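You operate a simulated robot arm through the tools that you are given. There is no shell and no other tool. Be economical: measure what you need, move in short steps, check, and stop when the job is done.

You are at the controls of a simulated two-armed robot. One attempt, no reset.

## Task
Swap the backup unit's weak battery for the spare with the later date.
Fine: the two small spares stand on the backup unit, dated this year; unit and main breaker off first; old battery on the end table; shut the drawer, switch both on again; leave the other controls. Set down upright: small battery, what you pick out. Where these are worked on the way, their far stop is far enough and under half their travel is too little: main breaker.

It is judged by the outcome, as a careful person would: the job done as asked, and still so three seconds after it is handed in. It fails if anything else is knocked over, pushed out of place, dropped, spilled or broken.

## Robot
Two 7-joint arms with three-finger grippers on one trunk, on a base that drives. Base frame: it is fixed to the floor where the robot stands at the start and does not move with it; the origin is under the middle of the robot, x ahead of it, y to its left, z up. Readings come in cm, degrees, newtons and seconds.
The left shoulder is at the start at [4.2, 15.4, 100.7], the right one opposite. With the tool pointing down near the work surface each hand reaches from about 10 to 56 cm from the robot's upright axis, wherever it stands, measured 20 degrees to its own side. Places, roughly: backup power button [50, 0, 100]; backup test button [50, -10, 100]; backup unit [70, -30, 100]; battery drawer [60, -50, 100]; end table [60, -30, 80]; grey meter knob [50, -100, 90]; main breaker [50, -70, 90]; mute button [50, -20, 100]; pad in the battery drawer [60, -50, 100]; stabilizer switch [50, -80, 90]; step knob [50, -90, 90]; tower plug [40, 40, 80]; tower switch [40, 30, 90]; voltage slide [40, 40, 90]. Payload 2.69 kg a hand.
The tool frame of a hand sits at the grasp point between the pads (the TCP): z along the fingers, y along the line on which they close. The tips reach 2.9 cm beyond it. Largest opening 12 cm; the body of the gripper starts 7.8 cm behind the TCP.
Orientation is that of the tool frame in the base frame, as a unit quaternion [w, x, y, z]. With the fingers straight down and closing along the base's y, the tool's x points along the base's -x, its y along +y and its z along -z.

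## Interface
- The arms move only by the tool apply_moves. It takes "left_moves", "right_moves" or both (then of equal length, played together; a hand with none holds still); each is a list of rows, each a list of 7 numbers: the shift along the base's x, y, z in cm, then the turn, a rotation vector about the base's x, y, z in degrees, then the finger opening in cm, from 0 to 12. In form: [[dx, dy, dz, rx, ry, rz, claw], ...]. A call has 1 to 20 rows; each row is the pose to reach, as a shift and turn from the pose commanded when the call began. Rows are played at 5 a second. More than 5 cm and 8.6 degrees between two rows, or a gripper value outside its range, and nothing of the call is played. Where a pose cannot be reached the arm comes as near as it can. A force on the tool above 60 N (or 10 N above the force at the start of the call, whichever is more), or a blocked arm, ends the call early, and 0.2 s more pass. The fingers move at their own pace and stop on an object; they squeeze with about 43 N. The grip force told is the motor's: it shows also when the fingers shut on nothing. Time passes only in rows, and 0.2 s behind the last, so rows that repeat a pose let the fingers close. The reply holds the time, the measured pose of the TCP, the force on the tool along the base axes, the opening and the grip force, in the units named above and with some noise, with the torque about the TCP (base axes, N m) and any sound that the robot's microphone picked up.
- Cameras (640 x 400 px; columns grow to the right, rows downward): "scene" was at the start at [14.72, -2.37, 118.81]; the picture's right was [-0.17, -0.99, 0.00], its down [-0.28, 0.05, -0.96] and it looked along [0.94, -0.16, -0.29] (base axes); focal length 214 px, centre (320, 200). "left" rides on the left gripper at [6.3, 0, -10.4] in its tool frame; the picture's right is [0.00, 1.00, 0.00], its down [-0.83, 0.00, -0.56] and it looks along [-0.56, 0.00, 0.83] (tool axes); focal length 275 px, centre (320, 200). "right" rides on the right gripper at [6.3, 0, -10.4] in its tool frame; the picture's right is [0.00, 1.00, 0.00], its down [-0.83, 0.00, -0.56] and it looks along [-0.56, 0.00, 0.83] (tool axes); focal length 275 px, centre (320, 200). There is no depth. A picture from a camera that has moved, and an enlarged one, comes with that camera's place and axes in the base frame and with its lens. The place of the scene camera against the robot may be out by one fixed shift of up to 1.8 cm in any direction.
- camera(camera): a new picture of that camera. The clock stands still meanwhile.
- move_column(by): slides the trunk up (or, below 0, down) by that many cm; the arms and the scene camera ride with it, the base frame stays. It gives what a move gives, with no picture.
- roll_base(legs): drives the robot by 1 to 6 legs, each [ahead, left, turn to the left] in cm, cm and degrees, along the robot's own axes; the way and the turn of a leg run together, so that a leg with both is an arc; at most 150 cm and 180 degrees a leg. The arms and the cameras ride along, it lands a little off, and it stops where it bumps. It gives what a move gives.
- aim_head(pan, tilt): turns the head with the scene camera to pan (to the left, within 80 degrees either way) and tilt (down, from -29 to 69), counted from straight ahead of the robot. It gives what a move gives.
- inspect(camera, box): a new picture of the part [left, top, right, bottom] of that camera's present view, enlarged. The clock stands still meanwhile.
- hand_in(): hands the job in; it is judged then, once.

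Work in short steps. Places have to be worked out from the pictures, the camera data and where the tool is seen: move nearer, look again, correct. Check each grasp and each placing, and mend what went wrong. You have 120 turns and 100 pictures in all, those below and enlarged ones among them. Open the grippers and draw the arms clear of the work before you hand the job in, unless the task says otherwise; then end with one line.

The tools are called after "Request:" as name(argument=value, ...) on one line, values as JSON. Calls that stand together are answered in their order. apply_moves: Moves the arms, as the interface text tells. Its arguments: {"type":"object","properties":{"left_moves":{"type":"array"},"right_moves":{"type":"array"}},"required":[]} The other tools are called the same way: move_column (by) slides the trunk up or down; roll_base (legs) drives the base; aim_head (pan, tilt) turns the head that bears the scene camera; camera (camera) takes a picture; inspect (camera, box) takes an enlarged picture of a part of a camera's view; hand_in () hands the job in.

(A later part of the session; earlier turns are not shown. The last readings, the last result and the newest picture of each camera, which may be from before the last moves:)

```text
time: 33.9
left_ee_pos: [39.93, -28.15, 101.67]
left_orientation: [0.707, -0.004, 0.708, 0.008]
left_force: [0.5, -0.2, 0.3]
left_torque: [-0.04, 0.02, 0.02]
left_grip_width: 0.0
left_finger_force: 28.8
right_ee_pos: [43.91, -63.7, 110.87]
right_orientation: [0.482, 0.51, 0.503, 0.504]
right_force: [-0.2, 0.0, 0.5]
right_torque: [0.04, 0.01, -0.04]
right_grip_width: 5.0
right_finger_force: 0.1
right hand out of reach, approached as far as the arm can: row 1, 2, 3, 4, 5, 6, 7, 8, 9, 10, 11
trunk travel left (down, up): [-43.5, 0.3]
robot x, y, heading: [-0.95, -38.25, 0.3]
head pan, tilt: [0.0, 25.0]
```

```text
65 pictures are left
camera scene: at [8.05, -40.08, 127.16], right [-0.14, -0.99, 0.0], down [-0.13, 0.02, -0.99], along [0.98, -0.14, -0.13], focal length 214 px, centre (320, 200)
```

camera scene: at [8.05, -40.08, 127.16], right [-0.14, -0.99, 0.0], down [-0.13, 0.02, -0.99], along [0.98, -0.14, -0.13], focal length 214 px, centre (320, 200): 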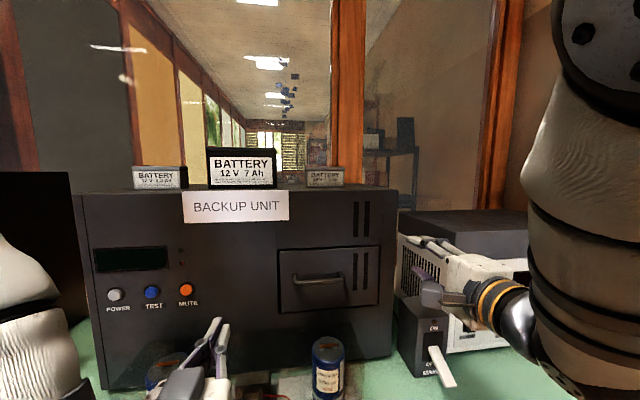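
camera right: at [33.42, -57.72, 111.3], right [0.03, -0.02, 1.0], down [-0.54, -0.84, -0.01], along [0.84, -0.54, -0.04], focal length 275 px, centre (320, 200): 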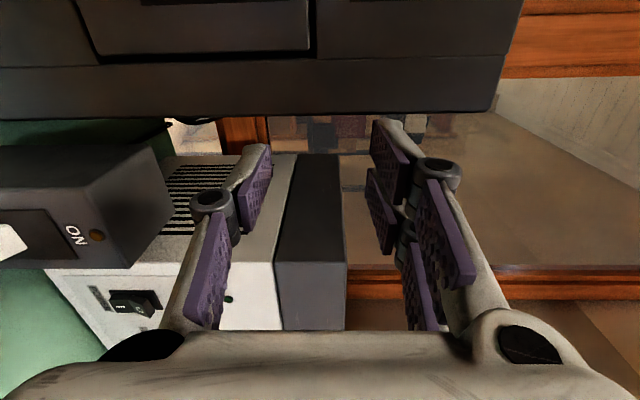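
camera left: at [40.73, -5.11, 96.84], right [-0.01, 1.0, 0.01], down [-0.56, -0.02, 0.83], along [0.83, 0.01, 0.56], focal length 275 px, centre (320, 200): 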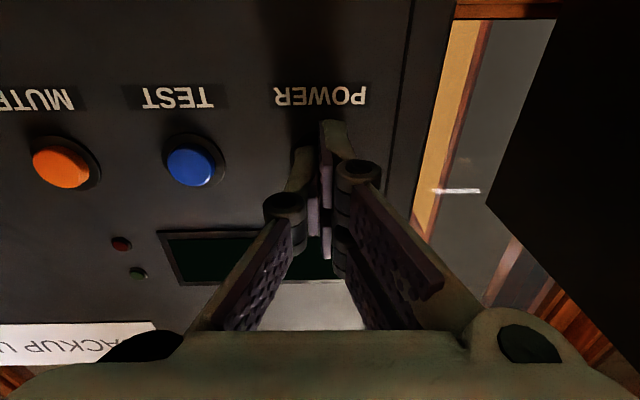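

The horizontal tool can't fold this close to the body. I'll back the base off 12 cm so the hand works at a longer reach, then bring the hand in front of the handle.

Request:
roll_base(legs=[[-12, 0, 0]])

Request:
apply_moves(right_moves=[[2, 3, -1.5, 0, 0, 0, 5], [4, 6, -3, 0, 0, 0, 5], [6, 9, -4.5, 0, 0, 0, 5], [8, 12, -5.8, 0, 0, 0, 5], [9, 15, -5.8, 0, 0, 0, 5], [9, 18, -5.8, 0, 0, 0, 5], [9, 18, -5.8, 0, 0, 0, 5]])

Request:
camera(camera="right")

Request:
camera(camera="scene")

```text
time: 35.1
left_ee_pos: [27.64, -28.19, 101.73]
left_orientation: [0.707, -0.003, 0.707, 0.008]
left_force: [0.4, -0.6, 0.6]
left_torque: [-0.01, 0.03, 0.02]
left_grip_width: 0.01
left_finger_force: 28.6
right_ee_pos: [31.88, -63.67, 110.86]
right_orientation: [0.483, 0.506, 0.506, 0.505]
right_force: [-0.7, 0.7, -0.5]
right_torque: [-0.01, -0.02, 0.0]
right_grip_width: 5.01
right_finger_force: 0.2
trunk travel left (down, up): [-43.5, 0.3]
robot x, y, heading: [-12.82, -38.01, 0.4]
head pan, tilt: [0.0, 25.0]
```

```text
time: 36.8
left_ee_pos: [27.79, -28.22, 101.68]
left_orientation: [0.707, -0.005, 0.708, 0.008]
left_force: [0.3, -0.9, 0.1]
left_torque: [0.01, 0.01, 0.02]
left_grip_width: 0.0
left_finger_force: 28.3
right_ee_pos: [42.73, -57.99, 112.93]
right_orientation: [0.451, 0.504, 0.536, 0.505]
right_force: [-0.1, -0.3, 0.0]
right_torque: [0.02, 0.0, 0.01]
right_grip_width: 5.01
right_finger_force: 0.1
right hand out of reach, approached as far as the arm can: row 1, 2, 3, 4, 5, 6, 7
trunk travel left (down, up): [-43.5, 0.3]
robot x, y, heading: [-12.78, -38.31, 0.6]
head pan, tilt: [0.0, 25.0]
```

```text
64 pictures are left
camera right: at [31.94, -52.77, 113.94], right [0.08, -0.02, 1.0], down [-0.48, -0.88, 0.03], along [0.87, -0.48, -0.08], focal length 275 px, centre (320, 200)
```

right: 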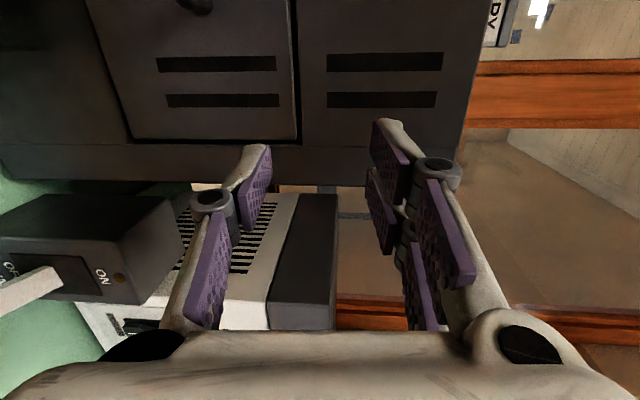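

```text
63 pictures are left
camera scene: at [-3.96, -40.16, 125.07], right [-0.13, -0.99, 0.0], down [-0.34, 0.05, -0.94], along [0.93, -0.12, -0.35], focal length 214 px, centre (320, 200)
```

scene: 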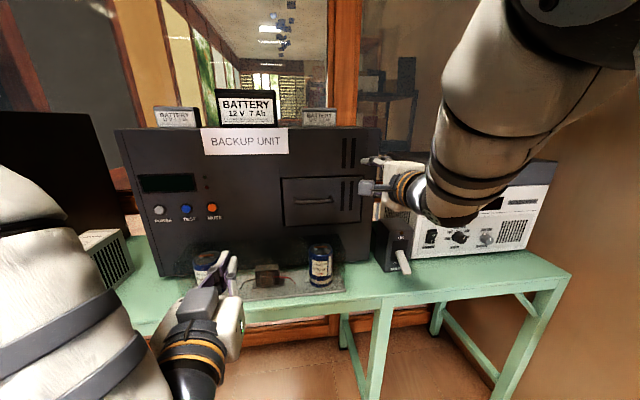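

This roll direction runs into wrist limits, so I'll roll back to neutral and on to the opposite side.

Request:
apply_moves(right_moves=[[-1, -1, 0, -8.2, 0, 0, 5], [-2, -2, 0, -16.4, 0, 0, 5], [-3, -3, -1, -24.6, 0, 0, 5], [-4, -4, -2, -32.8, 0, 0, 5], [-4, -4, -3, -41, 0, 0, 5], [-4, -4, -4, -49.2, 0, 0, 5], [-4, -4, -4, -57.4, 0, 0, 5], [-4, -4, -4, -65.6, 0, 0, 5], [-4, -4, -4, -73.8, 0, 0, 5], [-4, -4, -4, -82, 0, 0, 5], [-4, -4, -4, -90, 0, 0, 5], [-4, -4, -4, -98, 0, 0, 5], [-4, -4, -4, -106, 0, 0, 5], [-4, -4, -4, -114, 0, 0, 5], [-4, -4, -4, -122, 0, 0, 5], [-4, -4, -4, -130, 0, 0, 5], [-4, -4, -4, -138, 0, 0, 5], [-4, -4, -4, -146, 0, 0, 5], [-4, -4, -4, -154, 0, 0, 5], [-4, -4, -4, -162, 0, 0, 5]])

```text
time: 41.0
left_ee_pos: [27.62, -28.14, 101.64]
left_orientation: [0.707, -0.004, 0.707, 0.009]
left_force: [0.1, 0.3, -0.2]
left_torque: [0.01, 0.0, 0.0]
left_grip_width: 0.0
left_finger_force: 28.6
right_ee_pos: [42.2, -78.58, 113.37]
right_orientation: [0.56, -0.379, 0.596, -0.432]
right_force: [-0.9, -0.1, -0.5]
right_torque: [0.0, -0.02, 0.05]
right_grip_width: 5.0
right_finger_force: 0.0
right hand out of reach, approached as far as the arm can: row 6, 7, 8, 9, 10, 11, 12, 13, 14, 15, 16, 17, 18, 19, 20
trunk travel left (down, up): [-43.5, 0.3]
robot x, y, heading: [-12.74, -37.97, 0.2]
head pan, tilt: [0.0, 25.0]
```

Vertical closing is awkward for this arm. The handle is only about 10.3 cm long, so with the normal horizontal pose I can squeeze its two end posts across y. I'll roll back to neutral and come in front of the handle.

Request:
apply_moves(right_moves=[[-0.5, 2, -1, 8, 0, 0, 8], [-1, 4, -2, 16, 0, 0, 10], [-1.5, 6, -3, 24, 0, 0, 12], [-2, 8, -4, 32, 0, 0, 12], [-2.5, 10, -5, 40, 0, 0, 12], [-3, 12, -6, 48, 0, 0, 12], [-3, 14, -7, 56, 0, 0, 12], [-3, 17, -7, 64, 0, 0, 12], [-3, 19, -7, 67, 0, 0, 12]])

Request:
camera(camera="right")

```text
time: 43.0
left_ee_pos: [27.92, -28.12, 101.54]
left_orientation: [0.706, -0.005, 0.709, 0.008]
left_force: [0.4, -0.3, 0.6]
left_torque: [-0.03, 0.0, 0.02]
left_grip_width: 0.0
left_finger_force: 28.8
right_ee_pos: [38.48, -65.62, 110.35]
right_orientation: [0.664, -0.002, 0.746, -0.037]
right_force: [0.3, 0.1, 0.8]
right_torque: [0.02, -0.01, -0.03]
right_grip_width: 11.99
right_finger_force: 0.0
right hand out of reach, approached as far as the arm can: row 1, 2, 3, 4, 5, 6, 7, 8, 9
trunk travel left (down, up): [-43.5, 0.3]
robot x, y, heading: [-12.5, -38.07, 0.5]
head pan, tilt: [0.0, 25.0]
```

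```text
62 pictures are left
camera right: at [27.44, -65.56, 105.25], right [0.05, 1.0, -0.06], down [-0.45, 0.08, 0.89], along [0.89, -0.01, 0.46], focal length 275 px, centre (320, 200)
```

right: 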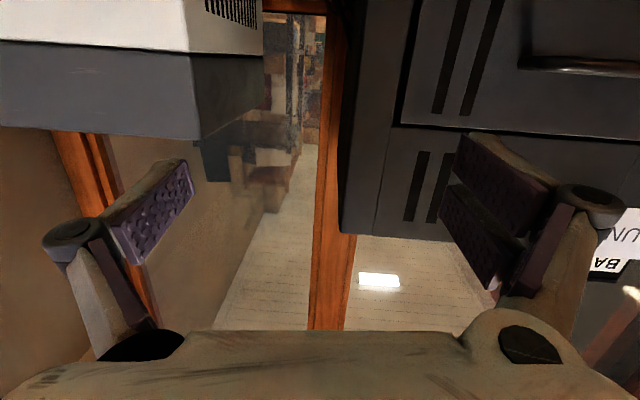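

The right arm is near a limit here, while the left arm handles the horizontal pose well across the centre. I'll return the right hand to a tool-down park, and use the left hand for the drawer.

Request:
apply_moves(right_moves=[[-1, -1, 0, 0, 8.4, 0, 12], [-2, -2, 0, 0, 16.8, 0, 12], [-3, -3, 0, 0, 25.2, 0, 12], [-4, -4, 0, 0, 33.6, 0, 12], [-5, -5, 0, 0, 42, 0, 12], [-6, -6, 0, 0, 50.4, 0, 12], [-7, -7, 0, 0, 58.8, 0, 12], [-8, -8, 0, 0, 67.2, 0, 12], [-9, -9, 0, 0, 75.6, 0, 12], [-10, -9, 0, 0, 84, 0, 12], [-12, -9, 0, 0, 84, 0, 12]])

Request:
roll_base(legs=[[0, -8, 0]])

Request:
camera(camera="left")

```text
time: 45.4
left_ee_pos: [27.67, -28.05, 101.73]
left_orientation: [0.707, -0.004, 0.707, 0.006]
left_force: [-0.6, -1.3, 0.2]
left_torque: [0.02, 0.01, 0.02]
left_grip_width: 0.0
left_finger_force: 28.7
right_ee_pos: [26.53, -74.58, 110.97]
right_orientation: [0.01, -0.03, 0.999, -0.043]
right_force: [0.7, 0.3, -0.7]
right_torque: [0.02, 0.0, -0.02]
right_grip_width: 12.01
right_finger_force: 0.1
trunk travel left (down, up): [-43.5, 0.3]
robot x, y, heading: [-12.71, -38.26, 0.2]
head pan, tilt: [0.0, 25.0]
```

```text
time: 46.6
left_ee_pos: [27.89, -35.86, 101.71]
left_orientation: [0.707, -0.005, 0.707, 0.009]
left_force: [0.1, 0.5, -1.1]
left_torque: [0.01, -0.03, 0.0]
left_grip_width: 0.0
left_finger_force: 28.8
right_ee_pos: [26.86, -82.37, 110.95]
right_orientation: [0.011, -0.03, 0.999, -0.043]
right_force: [0.5, -1.6, -1.3]
right_torque: [0.02, -0.01, -0.04]
right_grip_width: 11.98
right_finger_force: 0.0
trunk travel left (down, up): [-43.5, 0.3]
robot x, y, heading: [-12.72, -46.2, 0.5]
head pan, tilt: [0.0, 25.0]
```

```text
61 pictures are left
camera left: at [17.41, -36.11, 95.43], right [-0.02, 1.0, 0.01], down [-0.56, -0.02, 0.83], along [0.83, 0.01, 0.56], focal length 275 px, centre (320, 200)
```

left: 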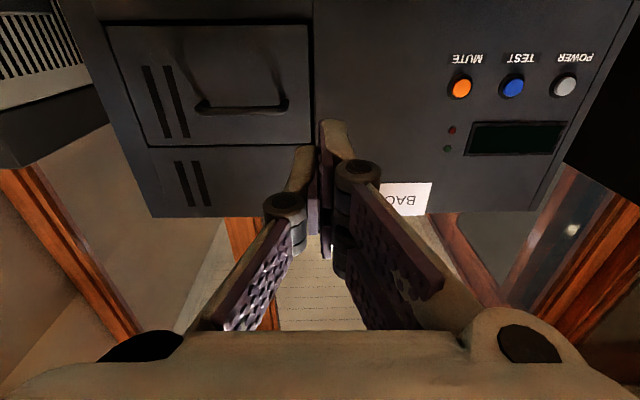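

The handle is clearly visible. I'll move the left hand across in front of it with the fingers fully open.

Request:
apply_moves(left_moves=[[2, -2.5, 0.5, 0, 0, 0, 4], [4, -5, 1, 0, 0, 0, 8], [6, -7.5, 2, 0, 0, 0, 12], [8, -10, 3, 0, 0, 0, 12], [10, -10, 3, 0, 0, 0, 12], [10, -10, 3, 0, 0, 0, 12]])

Request:
camera(camera="left")

Request:
camera(camera="scene")

```text
time: 48.0
left_ee_pos: [37.78, -45.85, 104.7]
left_orientation: [0.707, -0.004, 0.707, 0.008]
left_force: [0.0, 0.0, 0.5]
left_torque: [0.02, 0.0, 0.01]
left_grip_width: 12.05
left_finger_force: 0.2
right_ee_pos: [26.67, -82.45, 110.86]
right_orientation: [0.011, -0.031, 0.999, -0.042]
right_force: [0.8, -0.2, 0.3]
right_torque: [0.0, -0.02, -0.03]
right_grip_width: 11.98
right_finger_force: 0.2
trunk travel left (down, up): [-43.5, 0.3]
robot x, y, heading: [-13.15, -46.02, 0.5]
head pan, tilt: [0.0, 25.0]
```

```text
60 pictures are left
camera left: at [27.44, -46.06, 98.36], right [-0.02, 1.0, 0.01], down [-0.56, -0.02, 0.83], along [0.83, 0.01, 0.56], focal length 275 px, centre (320, 200)
```

left: 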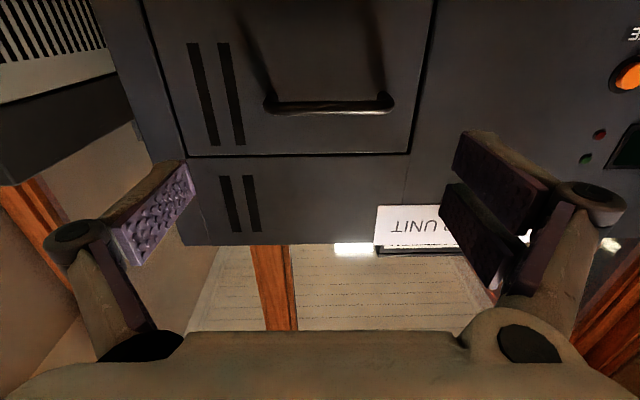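

```text
59 pictures are left
camera scene: at [-3.94, -46.61, 124.32], right [0.01, -1.0, 0.0], down [-0.42, 0.0, -0.91], along [0.91, 0.01, -0.42], focal length 214 px, centre (320, 200)
```

scene: 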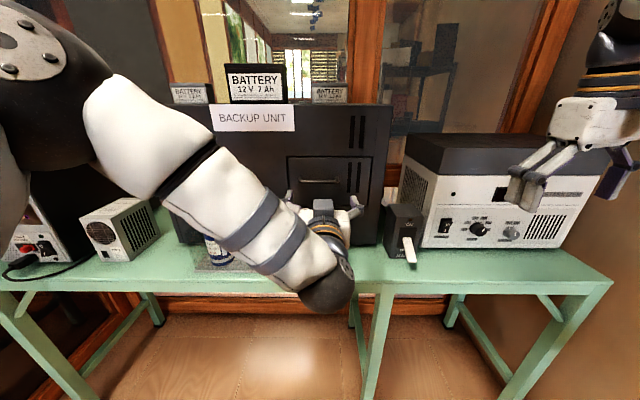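

Triangulation puts the bar at x≈52, y from -40 to -50, z≈104.9. I'll centre on y=-44.9 and advance until the tips are just short of the bar.

Request:
apply_moves(left_moves=[[3, 0.9, 0.2, 0, 0, 0, 12], [6, 0.9, 0.2, 0, 0, 0, 12], [9, 0.9, 0.2, 0, 0, 0, 12], [10, 0.9, 0.2, 0, 0, 0, 12], [10, 0.9, 0.2, 0, 0, 0, 12]])

Request:
camera(camera="left")

Request:
inspect(camera="scene", box=[270, 140, 400, 230])

```text
time: 49.2
left_ee_pos: [47.93, -45.11, 104.95]
left_orientation: [0.707, -0.006, 0.707, 0.009]
left_force: [-0.6, -0.2, -0.3]
left_torque: [-0.02, 0.01, -0.02]
left_grip_width: 12.0
left_finger_force: 0.1
right_ee_pos: [26.79, -82.48, 110.9]
right_orientation: [0.011, -0.03, 0.999, -0.043]
right_force: [-0.3, -0.4, -0.4]
right_torque: [0.01, -0.01, 0.02]
right_grip_width: 12.0
right_finger_force: 0.0
trunk travel left (down, up): [-43.5, 0.3]
robot x, y, heading: [-12.8, -45.62, 0.4]
head pan, tilt: [0.0, 25.0]
```

```text
58 pictures are left
camera left: at [37.45, -45.23, 98.72], right [-0.02, 1.0, 0.01], down [-0.56, -0.02, 0.83], along [0.83, 0.01, 0.56], focal length 275 px, centre (320, 200)
```

left: 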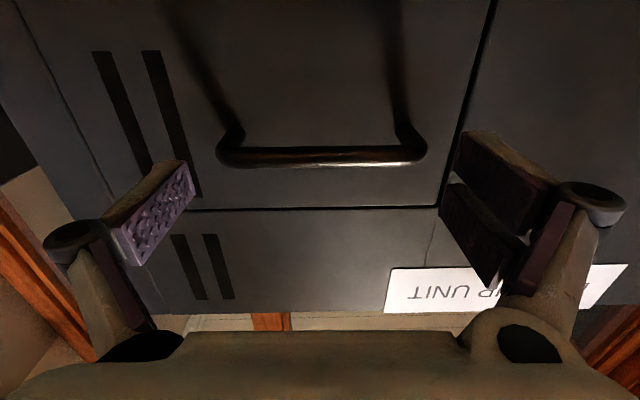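

```text
4.44 times, centred on (335, 185) of scene
camera zoom: at [-3.92, -46.6, 124.32], right [0.01, -1.0, 0.0], down [-0.42, 0.0, -0.91], along [0.91, 0.01, -0.42], focal length 953 px, centre (253, 267)
```

zoom: 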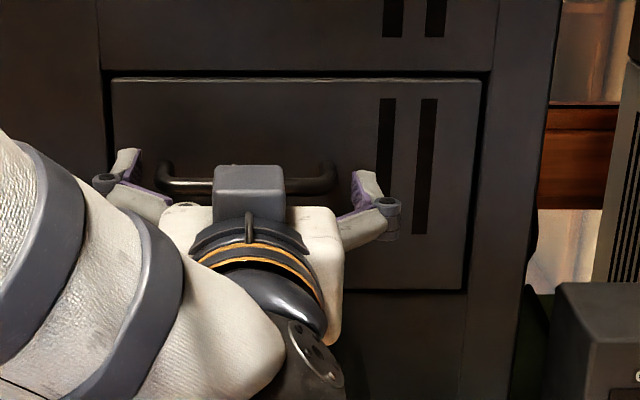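

Refining from the two aligned views: the bar is at x≈47.8, z≈103.6, and about 8.5 cm long, so the fingers already flank it but sit 1.3 cm high. I'll lower, edge forward slightly, and close on the handle's ends.

Request:
apply_moves(left_moves=[[0, 0, -1.3, 0, 0, 0, 12], [0.6, 0, -1.3, 0, 0, 0, 12], [0.6, 0, -1.3, 0, 0, 0, 9.5], [0.6, 0, -1.3, 0, 0, 0, 7], [0.6, 0, -1.3, 0, 0, 0, 7]])

Request:
camera(camera="left")

```text
time: 50.4
left_ee_pos: [47.95, -45.04, 103.82]
left_orientation: [0.707, -0.004, 0.707, 0.007]
left_force: [-44.8, 7.3, -6.7]
left_torque: [0.02, 0.0, 0.31]
left_grip_width: 9.36
left_finger_force: 45.1
right_ee_pos: [26.23, -82.38, 111.11]
right_orientation: [0.013, -0.03, 0.999, -0.043]
right_force: [0.9, -0.4, 0.5]
right_torque: [-0.04, -0.02, -0.03]
right_grip_width: 12.02
right_finger_force: 0.0
trunk travel left (down, up): [-43.5, 0.3]
robot x, y, heading: [-12.98, -45.81, 0.5]
head pan, tilt: [0.0, 25.0]
```

```text
56 pictures are left
camera left: at [37.42, -45.24, 97.48], right [-0.02, 1.0, 0.01], down [-0.55, -0.02, 0.83], along [0.83, 0.01, 0.56], focal length 275 px, centre (320, 200)
```

left: 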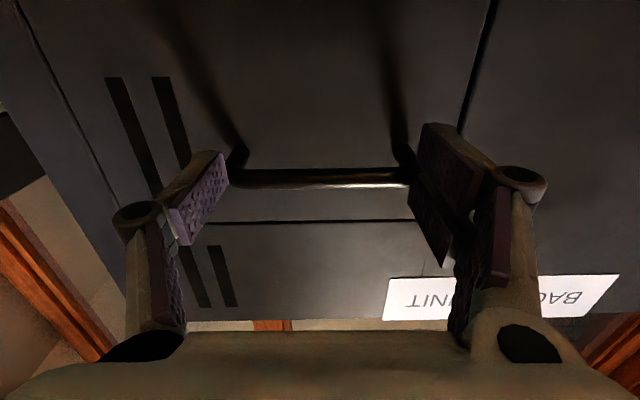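

The handle ends are gripped at 9.36 cm, with the tips pressing on the face. I'll pull straight out slowly.

Request:
apply_moves(left_moves=[[-0.8, 0, 0, 0, 0, 0, 7], [-1.8, 0, 0, 0, 0, 0, 7], [-3, 0, 0, 0, 0, 0, 7], [-4.5, 0, 0, 0, 0, 0, 7], [-6, 0, 0, 0, 0, 0, 7]])

Request:
camera(camera="scene")

```text
time: 51.6
left_ee_pos: [42.35, -44.98, 103.64]
left_orientation: [0.707, -0.005, 0.707, 0.007]
left_force: [-0.3, -0.6, -0.1]
left_torque: [0.0, 0.01, 0.02]
left_grip_width: 7.01
left_finger_force: 0.1
right_ee_pos: [26.74, -82.37, 110.81]
right_orientation: [0.011, -0.03, 0.999, -0.042]
right_force: [-0.3, 0.7, -0.6]
right_torque: [-0.01, 0.0, -0.04]
right_grip_width: 12.0
right_finger_force: 0.0
trunk travel left (down, up): [-43.5, 0.3]
robot x, y, heading: [-12.85, -46.22, 0.3]
head pan, tilt: [0.0, 25.0]
```

```text
55 pictures are left
camera scene: at [-3.95, -46.6, 124.32], right [0.01, -1.0, 0.0], down [-0.42, 0.0, -0.91], along [0.91, 0.01, -0.42], focal length 214 px, centre (320, 200)
```

scene: 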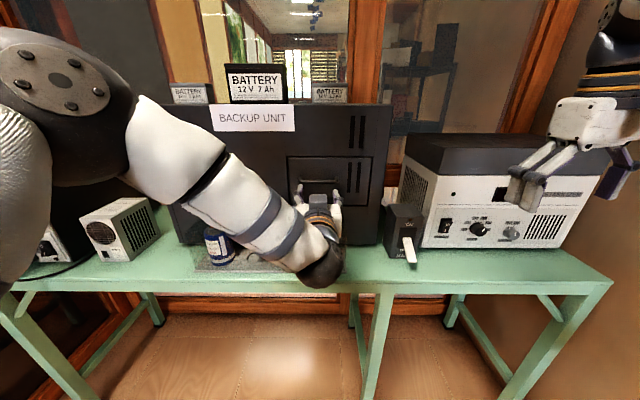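

The fingers slipped off the rounded ends. I'll hook the bar instead: pitch the left tool about 70° down with the fingers 4 cm apart, and bring the tips down behind the bar, where there is about a 2.7 cm gap. First I'll lift and re-pitch.

Request:
apply_moves(left_moves=[[-1, 0, 2, 0, 8, 0, 4], [-2, 0, 4, 0, 16, 0, 4], [-2, 0, 6, 0, 24, 0, 4], [-2, 0, 8, 0, 32, 0, 4], [-2, 0, 9, 0, 40, 0, 4], [-2, 0, 9, 0, 48, 0, 4], [-2, 0, 9, 0, 56, 0, 4], [-2, 0, 9, 0, 64, 0, 4], [-2, 0, 9, 0, 70, 0, 4], [-2, 0, 9, 0, 70, 0, 4]])

Request:
camera(camera="left")

Request:
camera(camera="scene")

```text
time: 53.8
left_ee_pos: [39.97, -44.92, 112.49]
left_orientation: [0.172, 0.001, 0.985, 0.009]
left_force: [0.5, 0.1, 0.3]
left_torque: [0.05, 0.0, 0.01]
left_grip_width: 3.98
left_finger_force: 0.1
left hand out of reach, approached as far as the arm can: row 9, 10
right_ee_pos: [26.84, -82.43, 110.94]
right_orientation: [0.011, -0.032, 0.999, -0.042]
right_force: [0.0, 0.1, -0.5]
right_torque: [0.04, 0.0, 0.04]
right_grip_width: 12.02
right_finger_force: 0.1
trunk travel left (down, up): [-43.5, 0.3]
robot x, y, heading: [-12.78, -45.33, 0.6]
head pan, tilt: [0.0, 25.0]
```

```text
54 pictures are left
camera left: at [30.51, -45.1, 120.15], right [0.0, 1.0, 0.02], down [0.59, -0.02, 0.81], along [0.81, 0.01, -0.59], focal length 275 px, centre (320, 200)
```

left: 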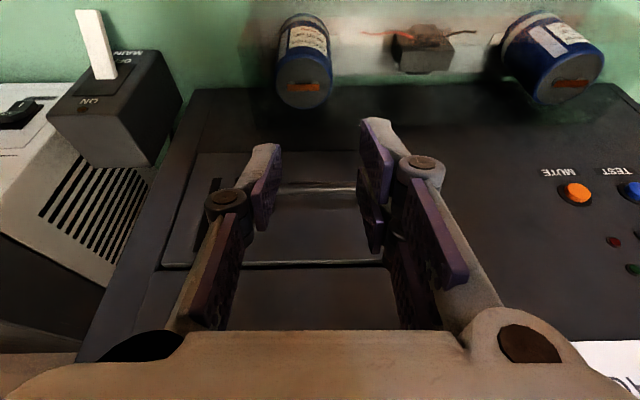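

```text
53 pictures are left
camera scene: at [-3.94, -46.6, 124.32], right [0.01, -1.0, 0.0], down [-0.42, 0.0, -0.91], along [0.91, 0.01, -0.42], focal length 214 px, centre (320, 200)
```

scene: 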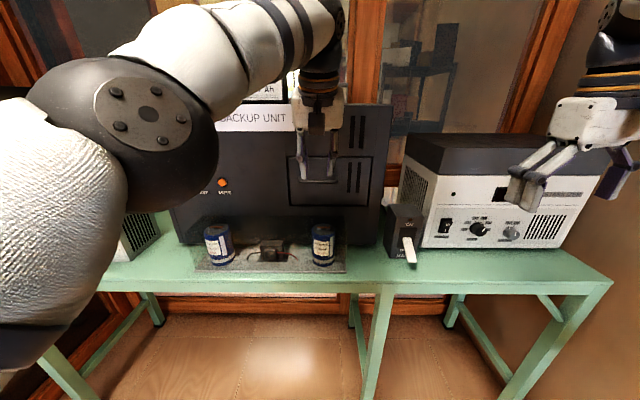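

The pose is near the arm's reach limit, so I'll drive 6 cm closer with the tips still in front of the bar, then look closely to fix the bar's position.

Request:
roll_base(legs=[[6, 0, 0]])

Request:
camera(camera="left")

Request:
inspect(camera="scene", box=[270, 140, 400, 230])

```text
time: 54.8
left_ee_pos: [46.05, -44.83, 112.36]
left_orientation: [0.173, 0.001, 0.985, 0.009]
left_force: [1.3, 0.2, -0.8]
left_torque: [0.03, 0.04, 0.0]
left_grip_width: 4.0
left_finger_force: 0.1
right_ee_pos: [32.86, -82.3, 110.88]
right_orientation: [0.01, -0.031, 0.999, -0.042]
right_force: [-0.1, 0.1, 0.2]
right_torque: [-0.02, 0.04, 0.02]
right_grip_width: 11.98
right_finger_force: 0.1
trunk travel left (down, up): [-43.5, 0.3]
robot x, y, heading: [-6.68, -45.98, 0.5]
head pan, tilt: [0.0, 25.0]
```

```text
52 pictures are left
camera left: at [36.61, -45.05, 120.12], right [0.0, 1.0, 0.02], down [0.59, -0.02, 0.81], along [0.81, 0.01, -0.59], focal length 275 px, centre (320, 200)
```

left: 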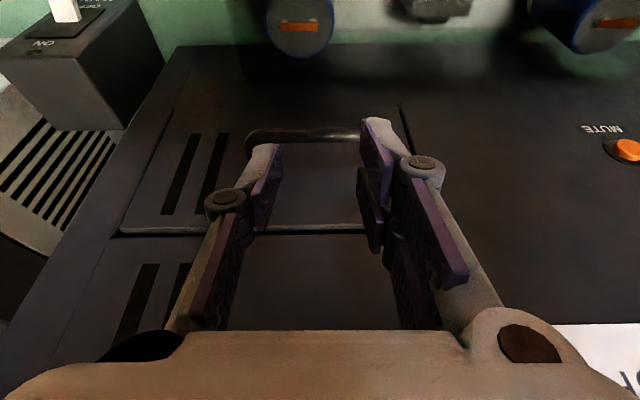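

```text
4.44 times, centred on (335, 185) of scene
camera zoom: at [2.14, -46.55, 124.31], right [0.01, -1.0, 0.0], down [-0.42, 0.0, -0.91], along [0.91, 0.01, -0.42], focal length 953 px, centre (253, 267)
```

zoom: 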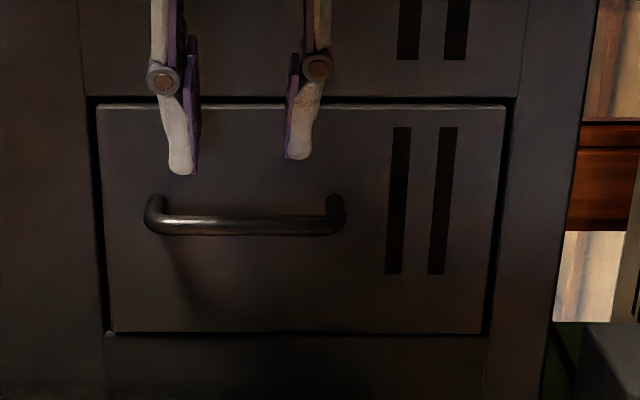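

Reconciling all views puts the bar at (50.0, z 104.6), with the face near x≈53.5. My earlier grip only caught the rounded tips. I'll move the tips above the gap behind the bar and lower them in.

Request:
apply_moves(left_moves=[[2.5, 0, 0, 0, 0, 0, 4], [4.9, 0, 0, 0, 0, 0, 4], [4.9, 0, -2, 0, 0, 0, 4], [4.9, 0, -4, 0, 0, 0, 4], [4.9, 0, -5, 0, 0, 0, 4], [4.9, 0, -6, 0, 0, 0, 4]])

Request:
camera(camera="left")

Request:
inspect(camera="scene", box=[270, 140, 400, 230])

```text
time: 56.2
left_ee_pos: [48.72, -44.3, 107.37]
left_orientation: [0.181, 0.001, 0.983, 0.008]
left_force: [1.5, -8.6, 31.5]
left_torque: [-0.08, -0.4, -0.38]
left_grip_width: 4.26
left_finger_force: 0.4
left hand out of reach, approached as far as the arm can: row 1, 2, 3, 4, 5, 6
right_ee_pos: [32.58, -82.44, 111.1]
right_orientation: [0.014, -0.03, 0.999, -0.043]
right_force: [0.2, 1.3, 0.1]
right_torque: [-0.04, 0.0, -0.03]
right_grip_width: 12.0
right_finger_force: 0.1
trunk travel left (down, up): [-43.5, 0.3]
robot x, y, heading: [-7.11, -45.7, 0.5]
head pan, tilt: [0.0, 25.0]
```

```text
50 pictures are left
camera left: at [39.23, -44.48, 114.98], right [0.0, 1.0, 0.02], down [0.58, -0.02, 0.81], along [0.81, 0.01, -0.58], focal length 275 px, centre (320, 200)
```

left: 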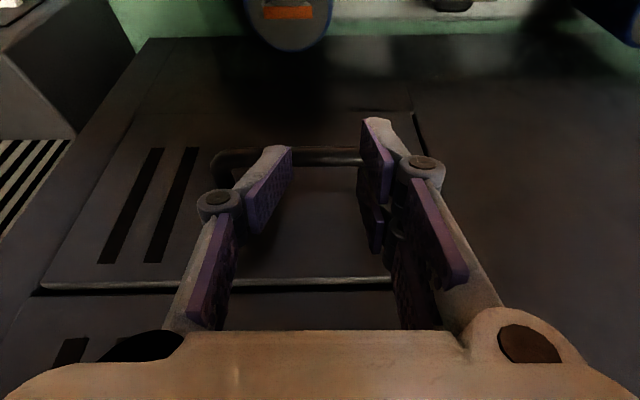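

```text
4.44 times, centred on (335, 185) of scene
camera zoom: at [1.74, -46.64, 124.4], right [0.01, -1.0, 0.0], down [-0.42, 0.0, -0.91], along [0.91, 0.01, -0.42], focal length 953 px, centre (253, 267)
```

zoom: 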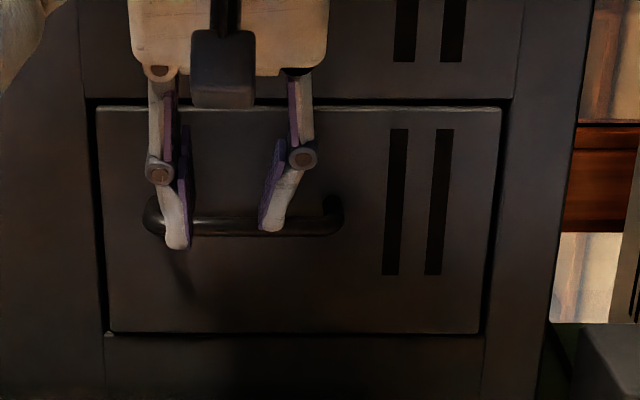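

I couldn't reach far enough forward, so the tips landed on the bar itself. I'll lift, bring the base 6 cm closer, and retry.

Request:
apply_moves(left_moves=[[-1, 0, 1.5, 0, 0, 0, 4], [-2.5, -0.5, 4, 0, 0, 0, 4], [-4.5, -0.5, 5.5, 0, 0, 0, 4], [-4.5, -0.5, 5.5, 0, 0, 0, 4]])

Request:
roll_base(legs=[[6, 0, 0]])

```text
time: 57.2
left_ee_pos: [44.42, -44.88, 112.08]
left_orientation: [0.173, 0.0, 0.985, 0.009]
left_force: [0.0, -1.2, 0.4]
left_torque: [-0.01, -0.01, -0.04]
left_grip_width: 4.0
left_finger_force: 0.1
left hand out of reach, approached as far as the arm can: row 1
right_ee_pos: [32.92, -82.22, 110.7]
right_orientation: [0.01, -0.031, 0.999, -0.043]
right_force: [0.0, 0.4, 1.0]
right_torque: [-0.01, -0.03, 0.0]
right_grip_width: 12.01
right_finger_force: 0.1
trunk travel left (down, up): [-43.5, 0.3]
robot x, y, heading: [-6.7, -45.89, 0.4]
head pan, tilt: [0.0, 25.0]
```

```text
time: 58.2
left_ee_pos: [50.56, -44.8, 112.08]
left_orientation: [0.174, -0.001, 0.985, 0.009]
left_force: [0.4, -0.2, 0.3]
left_torque: [-0.02, 0.02, 0.0]
left_grip_width: 3.99
left_finger_force: 0.0
right_ee_pos: [38.82, -82.29, 110.98]
right_orientation: [0.01, -0.03, 0.999, -0.042]
right_force: [-0.2, -1.3, -0.5]
right_torque: [-0.01, 0.01, -0.03]
right_grip_width: 12.02
right_finger_force: 0.1
trunk travel left (down, up): [-43.5, 0.3]
robot x, y, heading: [-0.81, -45.74, 0.3]
head pan, tilt: [0.0, 25.0]
```

Now at x 50.56. I'll nudge 0.6 forward and lower 6 cm behind the bar.

Request:
apply_moves(left_moves=[[0.6, 0, 0, 0, 0, 0, 4], [0.6, 0, -2, 0, 0, 0, 4], [0.6, 0, -3.5, 0, 0, 0, 4], [0.6, 0, -5, 0, 0, 0, 4], [0.6, 0, -6.2, 0, 0, 0, 4]])

Request:
inspect(camera="scene", box=[270, 140, 400, 230])

```text
time: 59.4
left_ee_pos: [50.9, -44.43, 106.22]
left_orientation: [0.177, -0.005, 0.984, 0.007]
left_force: [-12.8, 19.1, 36.2]
left_torque: [-0.66, -0.55, 3.18]
left_grip_width: 6.68
left_finger_force: 30.7
right_ee_pos: [38.55, -82.05, 111.01]
right_orientation: [0.011, -0.031, 0.999, -0.043]
right_force: [0.2, -0.8, -0.1]
right_torque: [0.0, 0.02, 0.0]
right_grip_width: 11.99
right_finger_force: 0.1
trunk travel left (down, up): [-43.5, 0.3]
robot x, y, heading: [-0.69, -46.09, 0.5]
head pan, tilt: [0.0, 25.0]
```

```text
4.44 times, centred on (335, 185) of scene
camera zoom: at [7.72, -46.24, 124.33], right [0.01, -1.0, 0.0], down [-0.42, -0.01, -0.91], along [0.91, 0.01, -0.42], focal length 953 px, centre (253, 267)
```

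zoom: 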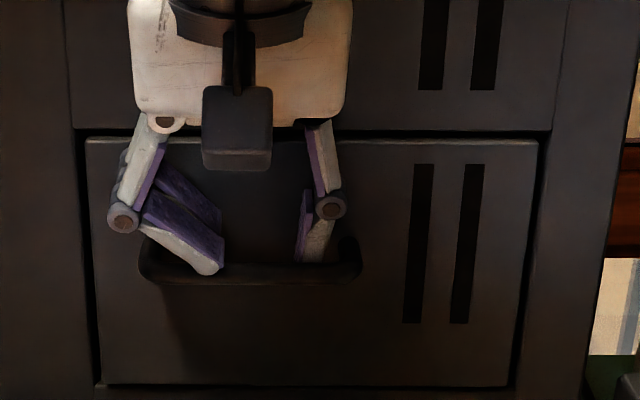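

One finger rests on top of the bar and the other is behind it. I'll lift, close the fingers into a single stiff hook, go 0.9 cm further forward, and lower again.

Request:
apply_moves(left_moves=[[0, 0, 2, 0, 0, 0, 4], [0, -0.3, 4.5, 0, 0, 0, 2], [0.9, -0.3, 4.5, 0, 0, 0, 0], [0.9, -0.3, 4.5, 0, 0, 0, 0], [0.9, -0.3, 3, 0, 0, 0, 0], [0.9, -0.3, 2, 0, 0, 0, 0], [0.9, -0.3, 1, 0, 0, 0, 0], [0.9, -0.3, 0, 0, 0, 0, 0], [0.9, -0.3, -0.5, 0, 0, 0, 0]])

Request:
inspect(camera="scene", box=[270, 140, 400, 230])

```text
time: 60.0
left_ee_pos: [50.37, -45.09, 108.49]
left_orientation: [0.156, -0.002, 0.988, 0.015]
left_force: [-2.8, 1.5, -0.6]
left_torque: [-0.09, -0.25, -0.01]
left_grip_width: 0.74
left_finger_force: 32.4
right_ee_pos: [38.69, -82.24, 110.91]
right_orientation: [0.011, -0.03, 0.999, -0.042]
right_force: [0.3, -1.2, 0.4]
right_torque: [0.07, -0.07, 0.02]
right_grip_width: 12.03
right_finger_force: 0.0
trunk travel left (down, up): [-43.5, 0.3]
robot x, y, heading: [-1.15, -45.85, 0.7]
head pan, tilt: [0.0, 25.0]
stopped in row 2 (left hand): the force on the tool passed its limit at 83 N (the readings are from after the stop); the commanded pose is now the measured one
```

```text
4.44 times, centred on (335, 185) of scene
camera zoom: at [7.93, -46.61, 124.34], right [0.01, -1.0, 0.0], down [-0.42, 0.0, -0.91], along [0.91, 0.01, -0.42], focal length 953 px, centre (253, 267)
```

zoom: 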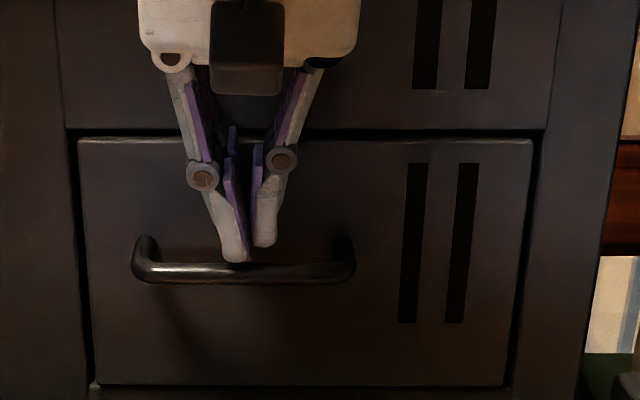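

The hand freed itself and the fingers are closed just above the bar. I'll lift, go forward past the bar, and lower as a single hook.

Request:
apply_moves(left_moves=[[0, 0, 2, 0, 0, 0, 0], [1.2, 0, 2, 0, 0, 0, 0], [1.2, 0, 2, 0, 0, 0, 0], [1.2, 0, 0.5, 0, 0, 0, 0], [1.2, 0, -0.5, 0, 0, 0, 0], [1.2, 0, -1.5, 0, 0, 0, 0], [1.2, 0, -2.5, 0, 0, 0, 0]])

Request:
inspect(camera="scene", box=[270, 140, 400, 230])

```text
time: 60.8
left_ee_pos: [50.56, -44.87, 110.54]
left_orientation: [0.145, -0.002, 0.989, 0.015]
left_force: [-27.9, 2.0, 5.6]
left_torque: [0.29, 0.35, 0.16]
left_grip_width: 0.0
left_finger_force: 28.7
right_ee_pos: [38.3, -82.2, 111.18]
right_orientation: [0.014, -0.032, 0.998, -0.042]
right_force: [-0.6, 0.5, -0.2]
right_torque: [0.0, -0.05, 0.0]
right_grip_width: 12.01
right_finger_force: 0.1
trunk travel left (down, up): [-43.5, 0.3]
robot x, y, heading: [-0.83, -45.54, 0.6]
head pan, tilt: [0.0, 25.0]
stopped in row 4 (left hand): the force on the tool passed its limit at 61 N (the readings are from after the stop); the commanded pose is now the measured one
```

```text
4.44 times, centred on (335, 185) of scene
camera zoom: at [7.41, -46.42, 124.39], right [0.01, -1.0, 0.0], down [-0.42, 0.0, -0.91], along [0.91, 0.01, -0.42], focal length 953 px, centre (253, 267)
```

zoom: 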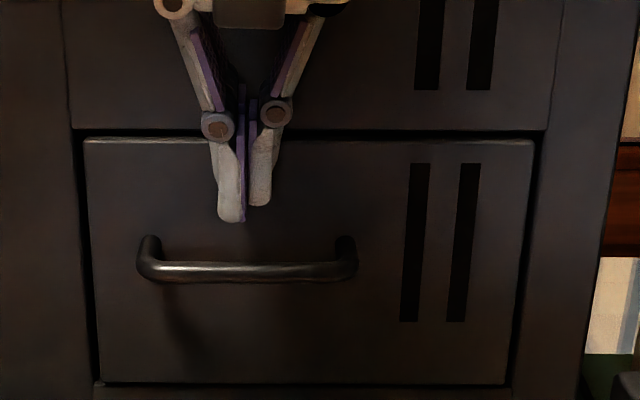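

The palm now touches the face above, so the hook geometry is too tight. I'll go back to squeezing the handle with the tool horizontal, deeper this time: I now know the bar is at x=50, so the TCP should be at about 50. I'll back out first.

Request:
apply_moves(left_moves=[[-2, 0, 0.5, 0, 0, 0, 0], [-5, 0, 1, 0, 0, 0, 0], [-8, 0, 1, 0, 0, 0, 2]])

Request:
roll_base(legs=[[-11, 0, 0]])

Request:
apply_moves(left_moves=[[1, 0, 0, 0, -8.2, 0, 6], [2, 0, 0, 0, -16.4, 0, 10], [3, 0, -1, 0, -24.6, 0, 12], [4, 0, -2, 0, -32.8, 0, 12], [5, 0, -3, 0, -41, 0, 12], [6, 0, -4, 0, -49.2, 0, 12], [7, 0, -5, 0, -57.4, 0, 12], [8, 0, -6, 0, -65.6, 0, 12], [9, 0, -7, 0, -73, 0, 12], [9, 0, -7, 0, -73, 0, 12]])

Request:
camera(camera="left")

```text
time: 61.6
left_ee_pos: [43.36, -44.6, 110.64]
left_orientation: [0.139, -0.006, 0.99, 0.01]
left_force: [-0.7, -1.2, 1.0]
left_torque: [0.06, -0.02, 0.0]
left_grip_width: 2.02
left_finger_force: 0.1
right_ee_pos: [38.76, -82.21, 110.6]
right_orientation: [0.009, -0.031, 0.999, -0.043]
right_force: [0.3, -0.4, -0.2]
right_torque: [0.02, -0.02, 0.02]
right_grip_width: 12.02
right_finger_force: 0.1
trunk travel left (down, up): [-43.5, 0.3]
robot x, y, heading: [-1.04, -45.79, 0.6]
head pan, tilt: [0.0, 25.0]
```

```text
time: 62.8
left_ee_pos: [32.4, -44.72, 111.02]
left_orientation: [0.143, -0.005, 0.99, 0.01]
left_force: [-0.8, 0.0, 0.2]
left_torque: [-0.01, -0.02, -0.04]
left_grip_width: 1.99
left_finger_force: 0.0
right_ee_pos: [27.83, -82.3, 110.92]
right_orientation: [0.01, -0.031, 0.999, -0.043]
right_force: [-0.4, -0.7, 0.5]
right_torque: [0.02, 0.01, 0.0]
right_grip_width: 12.01
right_finger_force: 0.0
trunk travel left (down, up): [-43.5, 0.3]
robot x, y, heading: [-11.99, -45.78, 0.4]
head pan, tilt: [0.0, 25.0]
```

```text
time: 65.0
left_ee_pos: [41.35, -44.81, 103.9]
left_orientation: [0.704, -0.009, 0.71, 0.005]
left_force: [-0.1, 0.2, 0.7]
left_torque: [0.01, 0.02, 0.02]
left_grip_width: 11.99
left_finger_force: 0.1
right_ee_pos: [27.81, -82.29, 110.88]
right_orientation: [0.012, -0.032, 0.999, -0.042]
right_force: [-0.4, 0.4, 0.1]
right_torque: [0.03, 0.02, -0.04]
right_grip_width: 12.01
right_finger_force: 0.0
trunk travel left (down, up): [-43.5, 0.3]
robot x, y, heading: [-11.75, -45.75, 0.7]
head pan, tilt: [0.0, 25.0]
```

```text
45 pictures are left
camera left: at [30.88, -45.05, 97.79], right [-0.02, 1.0, 0.0], down [-0.55, -0.01, 0.84], along [0.84, 0.02, 0.55], focal length 275 px, centre (320, 200)
```

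left: 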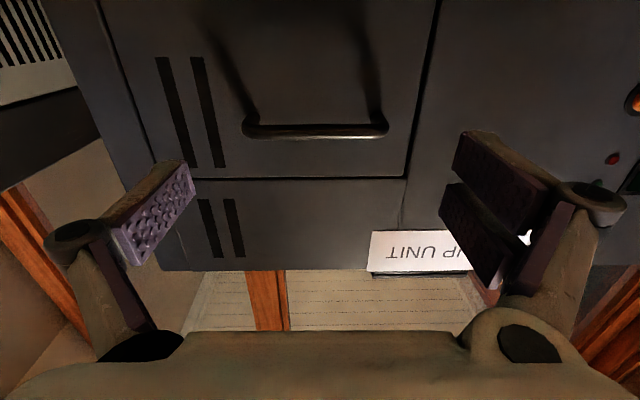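

The handle is centred at y=-45.0, z≈104.4, about 10.3 cm wide. I'll advance until the TCP is at x≈50 and close.

Request:
apply_moves(left_moves=[[3, -0.2, 0.5, 0, 0, 0, 12], [6, -0.2, 0.5, 0, 0, 0, 12], [7.5, -0.2, 0.5, 0, 0, 0, 12], [8.5, -0.2, 0.5, 0, 0, 0, 12], [9, -0.2, 0.5, 0, 0, 0, 12], [9, -0.2, 0.5, 0, 0, 0, 12]])

Request:
camera(camera="left")

```text
time: 66.4
left_ee_pos: [50.53, -45.0, 104.53]
left_orientation: [0.703, -0.01, 0.711, 0.006]
left_force: [0.7, -0.1, 0.8]
left_torque: [0.02, -0.03, -0.01]
left_grip_width: 11.99
left_finger_force: 0.1
right_ee_pos: [27.86, -82.4, 111.0]
right_orientation: [0.011, -0.032, 0.999, -0.042]
right_force: [0.5, 0.0, -0.1]
right_torque: [-0.02, 0.0, 0.0]
right_grip_width: 12.01
right_finger_force: 0.0
trunk travel left (down, up): [-43.5, 0.3]
robot x, y, heading: [-11.77, -46.14, 0.6]
head pan, tilt: [0.0, 25.0]
```

```text
44 pictures are left
camera left: at [39.93, -45.24, 98.39], right [-0.02, 1.0, 0.0], down [-0.55, -0.01, 0.84], along [0.84, 0.02, 0.55], focal length 275 px, centre (320, 200)
```

left: 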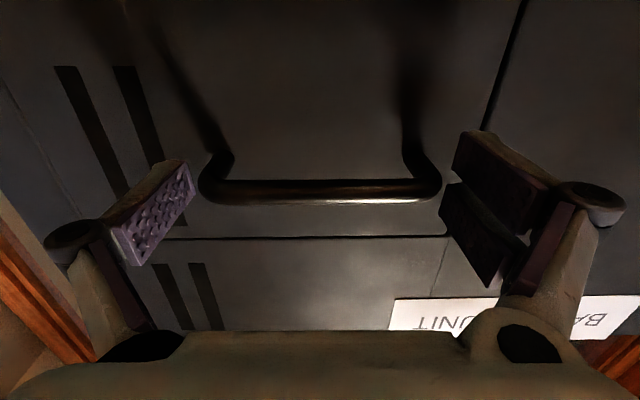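

No contact yet, and the fingers flank the handle evenly. Now I'll close.

Request:
apply_moves(left_moves=[[0.3, 0, 0, 0, 0, 0, 10.5], [0.3, 0, 0, 0, 0, 0, 7], [0.3, 0, 0, 0, 0, 0, 7], [0.3, 0, 0, 0, 0, 0, 7]])

Request:
apply_moves(left_moves=[[-0.5, 0, 0, 0, 0, 0, 7], [-1, 0, 0, 0, 0, 0, 7], [-2, 0, 0, 0, 0, 0, 7], [-3, 0, 0, 0, 0, 0, 7]])

```text
time: 67.4
left_ee_pos: [50.5, -45.01, 104.46]
left_orientation: [0.704, -0.008, 0.711, 0.005]
left_force: [-8.3, -7.0, -1.1]
left_torque: [-0.4, 0.0, -0.62]
left_grip_width: 10.77
left_finger_force: 45.4
right_ee_pos: [27.8, -82.47, 110.81]
right_orientation: [0.011, -0.032, 0.999, -0.041]
right_force: [-0.3, 0.2, 0.4]
right_torque: [0.0, -0.02, -0.02]
right_grip_width: 12.0
right_finger_force: 0.0
trunk travel left (down, up): [-43.5, 0.3]
robot x, y, heading: [-11.66, -45.67, 0.6]
head pan, tilt: [0.0, 25.0]
```

```text
time: 68.4
left_ee_pos: [47.6, -44.99, 104.45]
left_orientation: [0.702, -0.01, 0.712, 0.005]
left_force: [-0.8, -8.2, -1.6]
left_torque: [-0.68, 0.14, -1.36]
left_grip_width: 10.74
left_finger_force: 45.0
right_ee_pos: [27.88, -82.28, 110.93]
right_orientation: [0.011, -0.033, 0.999, -0.042]
right_force: [-0.4, 0.4, -0.3]
right_torque: [0.01, 0.02, 0.04]
right_grip_width: 12.0
right_finger_force: 0.2
trunk travel left (down, up): [-43.5, 0.3]
robot x, y, heading: [-12.13, -45.86, 0.5]
head pan, tilt: [0.0, 25.0]
```

The grip holds at 10.74 and the drawer is moving with the hand. I'll keep pulling.

Request:
apply_moves(left_moves=[[-1.5, 0, 0, 0, 0, 0, 7], [-3, 0, 0, 0, 0, 0, 7], [-4.5, 0, 0, 0, 0, 0, 7], [-6, 0, 0, 0, 0, 0, 7]])

Request:
camera(camera="scene")

```text
time: 69.4
left_ee_pos: [41.71, -44.99, 104.62]
left_orientation: [0.703, -0.01, 0.711, 0.006]
left_force: [-1.1, -7.2, 0.3]
left_torque: [-0.2, 0.46, -1.86]
left_grip_width: 10.73
left_finger_force: 44.3
right_ee_pos: [27.94, -82.41, 110.89]
right_orientation: [0.01, -0.031, 0.999, -0.041]
right_force: [-0.4, 0.2, -0.5]
right_torque: [-0.01, 0.02, -0.01]
right_grip_width: 12.03
right_finger_force: 0.0
trunk travel left (down, up): [-43.5, 0.3]
robot x, y, heading: [-11.97, -45.44, 0.8]
head pan, tilt: [0.0, 25.0]
```

```text
43 pictures are left
camera scene: at [-2.95, -46.66, 124.32], right [0.01, -1.0, 0.0], down [-0.42, 0.0, -0.91], along [0.91, 0.01, -0.42], focal length 214 px, centre (320, 200)
```

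scene: 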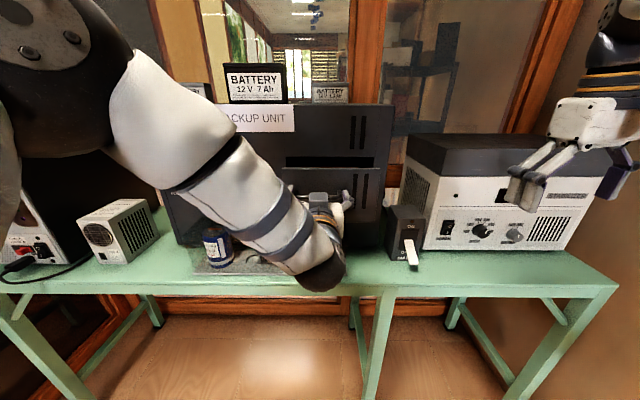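

The drawer is about 9 cm open. I'll keep pulling while watching the forces.

Request:
apply_moves(left_moves=[[-1.5, 0, 0, 0, 0, 0, 7], [-3, 0, 0, 0, 0, 0, 7], [-4.5, 0, 0, 0, 0, 0, 7], [-6, 0, 0, 0, 0, 0, 7], [-7.5, 0, 0, 0, 0, 0, 7]])

Request:
inspect(camera="scene", box=[240, 120, 400, 220])

```text
time: 70.6
left_ee_pos: [33.95, -45.0, 104.6]
left_orientation: [0.703, -0.01, 0.711, 0.006]
left_force: [-1.1, -9.8, 1.6]
left_torque: [-0.36, 1.03, -0.65]
left_grip_width: 10.75
left_finger_force: 44.9
right_ee_pos: [27.86, -82.39, 110.83]
right_orientation: [0.011, -0.032, 0.999, -0.041]
right_force: [-0.1, -1.1, 1.1]
right_torque: [-0.01, 0.03, 0.03]
right_grip_width: 12.03
right_finger_force: 0.1
trunk travel left (down, up): [-43.5, 0.3]
robot x, y, heading: [-11.61, -46.22, 0.6]
head pan, tilt: [0.0, 25.0]
```

```text
4.00 times, centred on (320, 170) of scene
camera zoom: at [-2.95, -46.7, 124.32], right [0.01, -1.0, 0.0], down [-0.42, 0.0, -0.91], along [0.91, 0.01, -0.42], focal length 858 px, centre (320, 320)
```

zoom: 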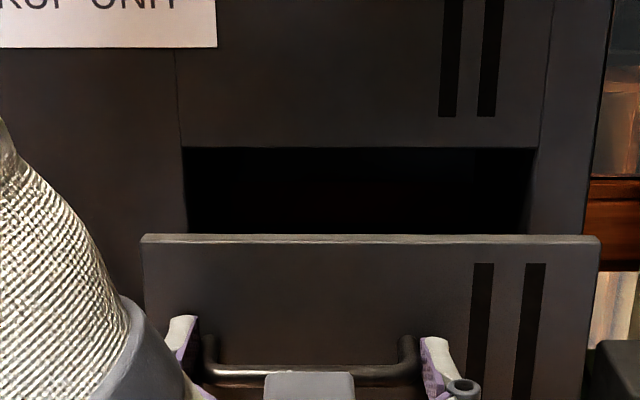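

The drawer is open 16.5 cm. I'll release the handle, back the base off, and fold the left hand away so the right hand can look in from above.

Request:
apply_moves(left_moves=[[0, 0, 0, 0, 0, 0, 12], [0, 0, 0, 0, 0, 0, 12]])

Request:
roll_base(legs=[[-12, 0, 0]])

Request:
apply_moves(left_moves=[[0, 2, 0.5, 0, 8.2, 0, 8], [0, 4, 1, 0, 16.4, 0, 4], [0, 6, 1.5, 0, 24.6, 0, 0], [-1, 8, 2, 0, 32.8, 0, 0], [-2, 10, 2, 0, 41, 0, 0], [-3, 12, 2, 0, 49.2, 0, 0], [-4, 14, 2, 0, 57.4, 0, 0], [-5, 16, 2, 0, 65.6, 0, 0], [-6, 18, 2, 0, 73.8, 0, 0], [-7, 20, 2, 0, 82, 0, 0], [-8, 22, 2, 0, 90, 0, 0]])

Request:
camera(camera="scene")

```text
time: 71.2
left_ee_pos: [34.07, -44.78, 104.54]
left_orientation: [0.703, -0.011, 0.711, 0.007]
left_force: [0.7, 0.2, -0.5]
left_torque: [0.01, 0.0, -0.01]
left_grip_width: 11.98
left_finger_force: 0.1
right_ee_pos: [28.01, -82.19, 110.95]
right_orientation: [0.011, -0.032, 0.999, -0.043]
right_force: [0.6, 0.4, 0.0]
right_torque: [-0.02, -0.03, 0.01]
right_grip_width: 12.02
right_finger_force: 0.2
trunk travel left (down, up): [-43.5, 0.3]
robot x, y, heading: [-11.58, -45.84, 0.8]
head pan, tilt: [0.0, 25.0]
```

```text
time: 72.5
left_ee_pos: [22.13, -44.92, 104.47]
left_orientation: [0.703, -0.011, 0.711, 0.006]
left_force: [0.1, 0.4, -1.3]
left_torque: [-0.03, -0.02, -0.02]
left_grip_width: 12.01
left_finger_force: 0.1
right_ee_pos: [15.72, -82.46, 110.83]
right_orientation: [0.01, -0.032, 0.999, -0.043]
right_force: [-0.9, 0.3, -0.4]
right_torque: [0.01, -0.02, 0.03]
right_grip_width: 11.99
right_finger_force: 0.0
trunk travel left (down, up): [-43.5, 0.3]
robot x, y, heading: [-24.08, -46.15, 0.7]
head pan, tilt: [0.0, 25.0]
```

```text
time: 74.8
left_ee_pos: [14.16, -23.06, 106.49]
left_orientation: [-0.007, -0.003, 1.0, 0.01]
left_force: [0.2, 0.4, -0.3]
left_torque: [0.0, -0.03, 0.01]
left_grip_width: 0.0
left_finger_force: 28.7
right_ee_pos: [15.86, -82.46, 110.85]
right_orientation: [0.011, -0.032, 0.999, -0.042]
right_force: [-0.4, -0.7, 0.4]
right_torque: [0.0, 0.03, -0.03]
right_grip_width: 11.98
right_finger_force: 0.1
trunk travel left (down, up): [-43.5, 0.3]
robot x, y, heading: [-23.73, -45.78, 1.1]
head pan, tilt: [0.0, 25.0]
```

```text
41 pictures are left
camera scene: at [-14.91, -46.67, 124.31], right [0.01, -1.0, 0.0], down [-0.42, -0.01, -0.91], along [0.91, 0.01, -0.42], focal length 214 px, centre (320, 200)
```

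scene: 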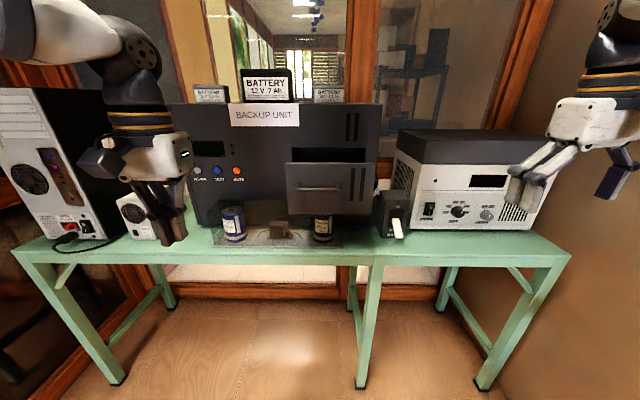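

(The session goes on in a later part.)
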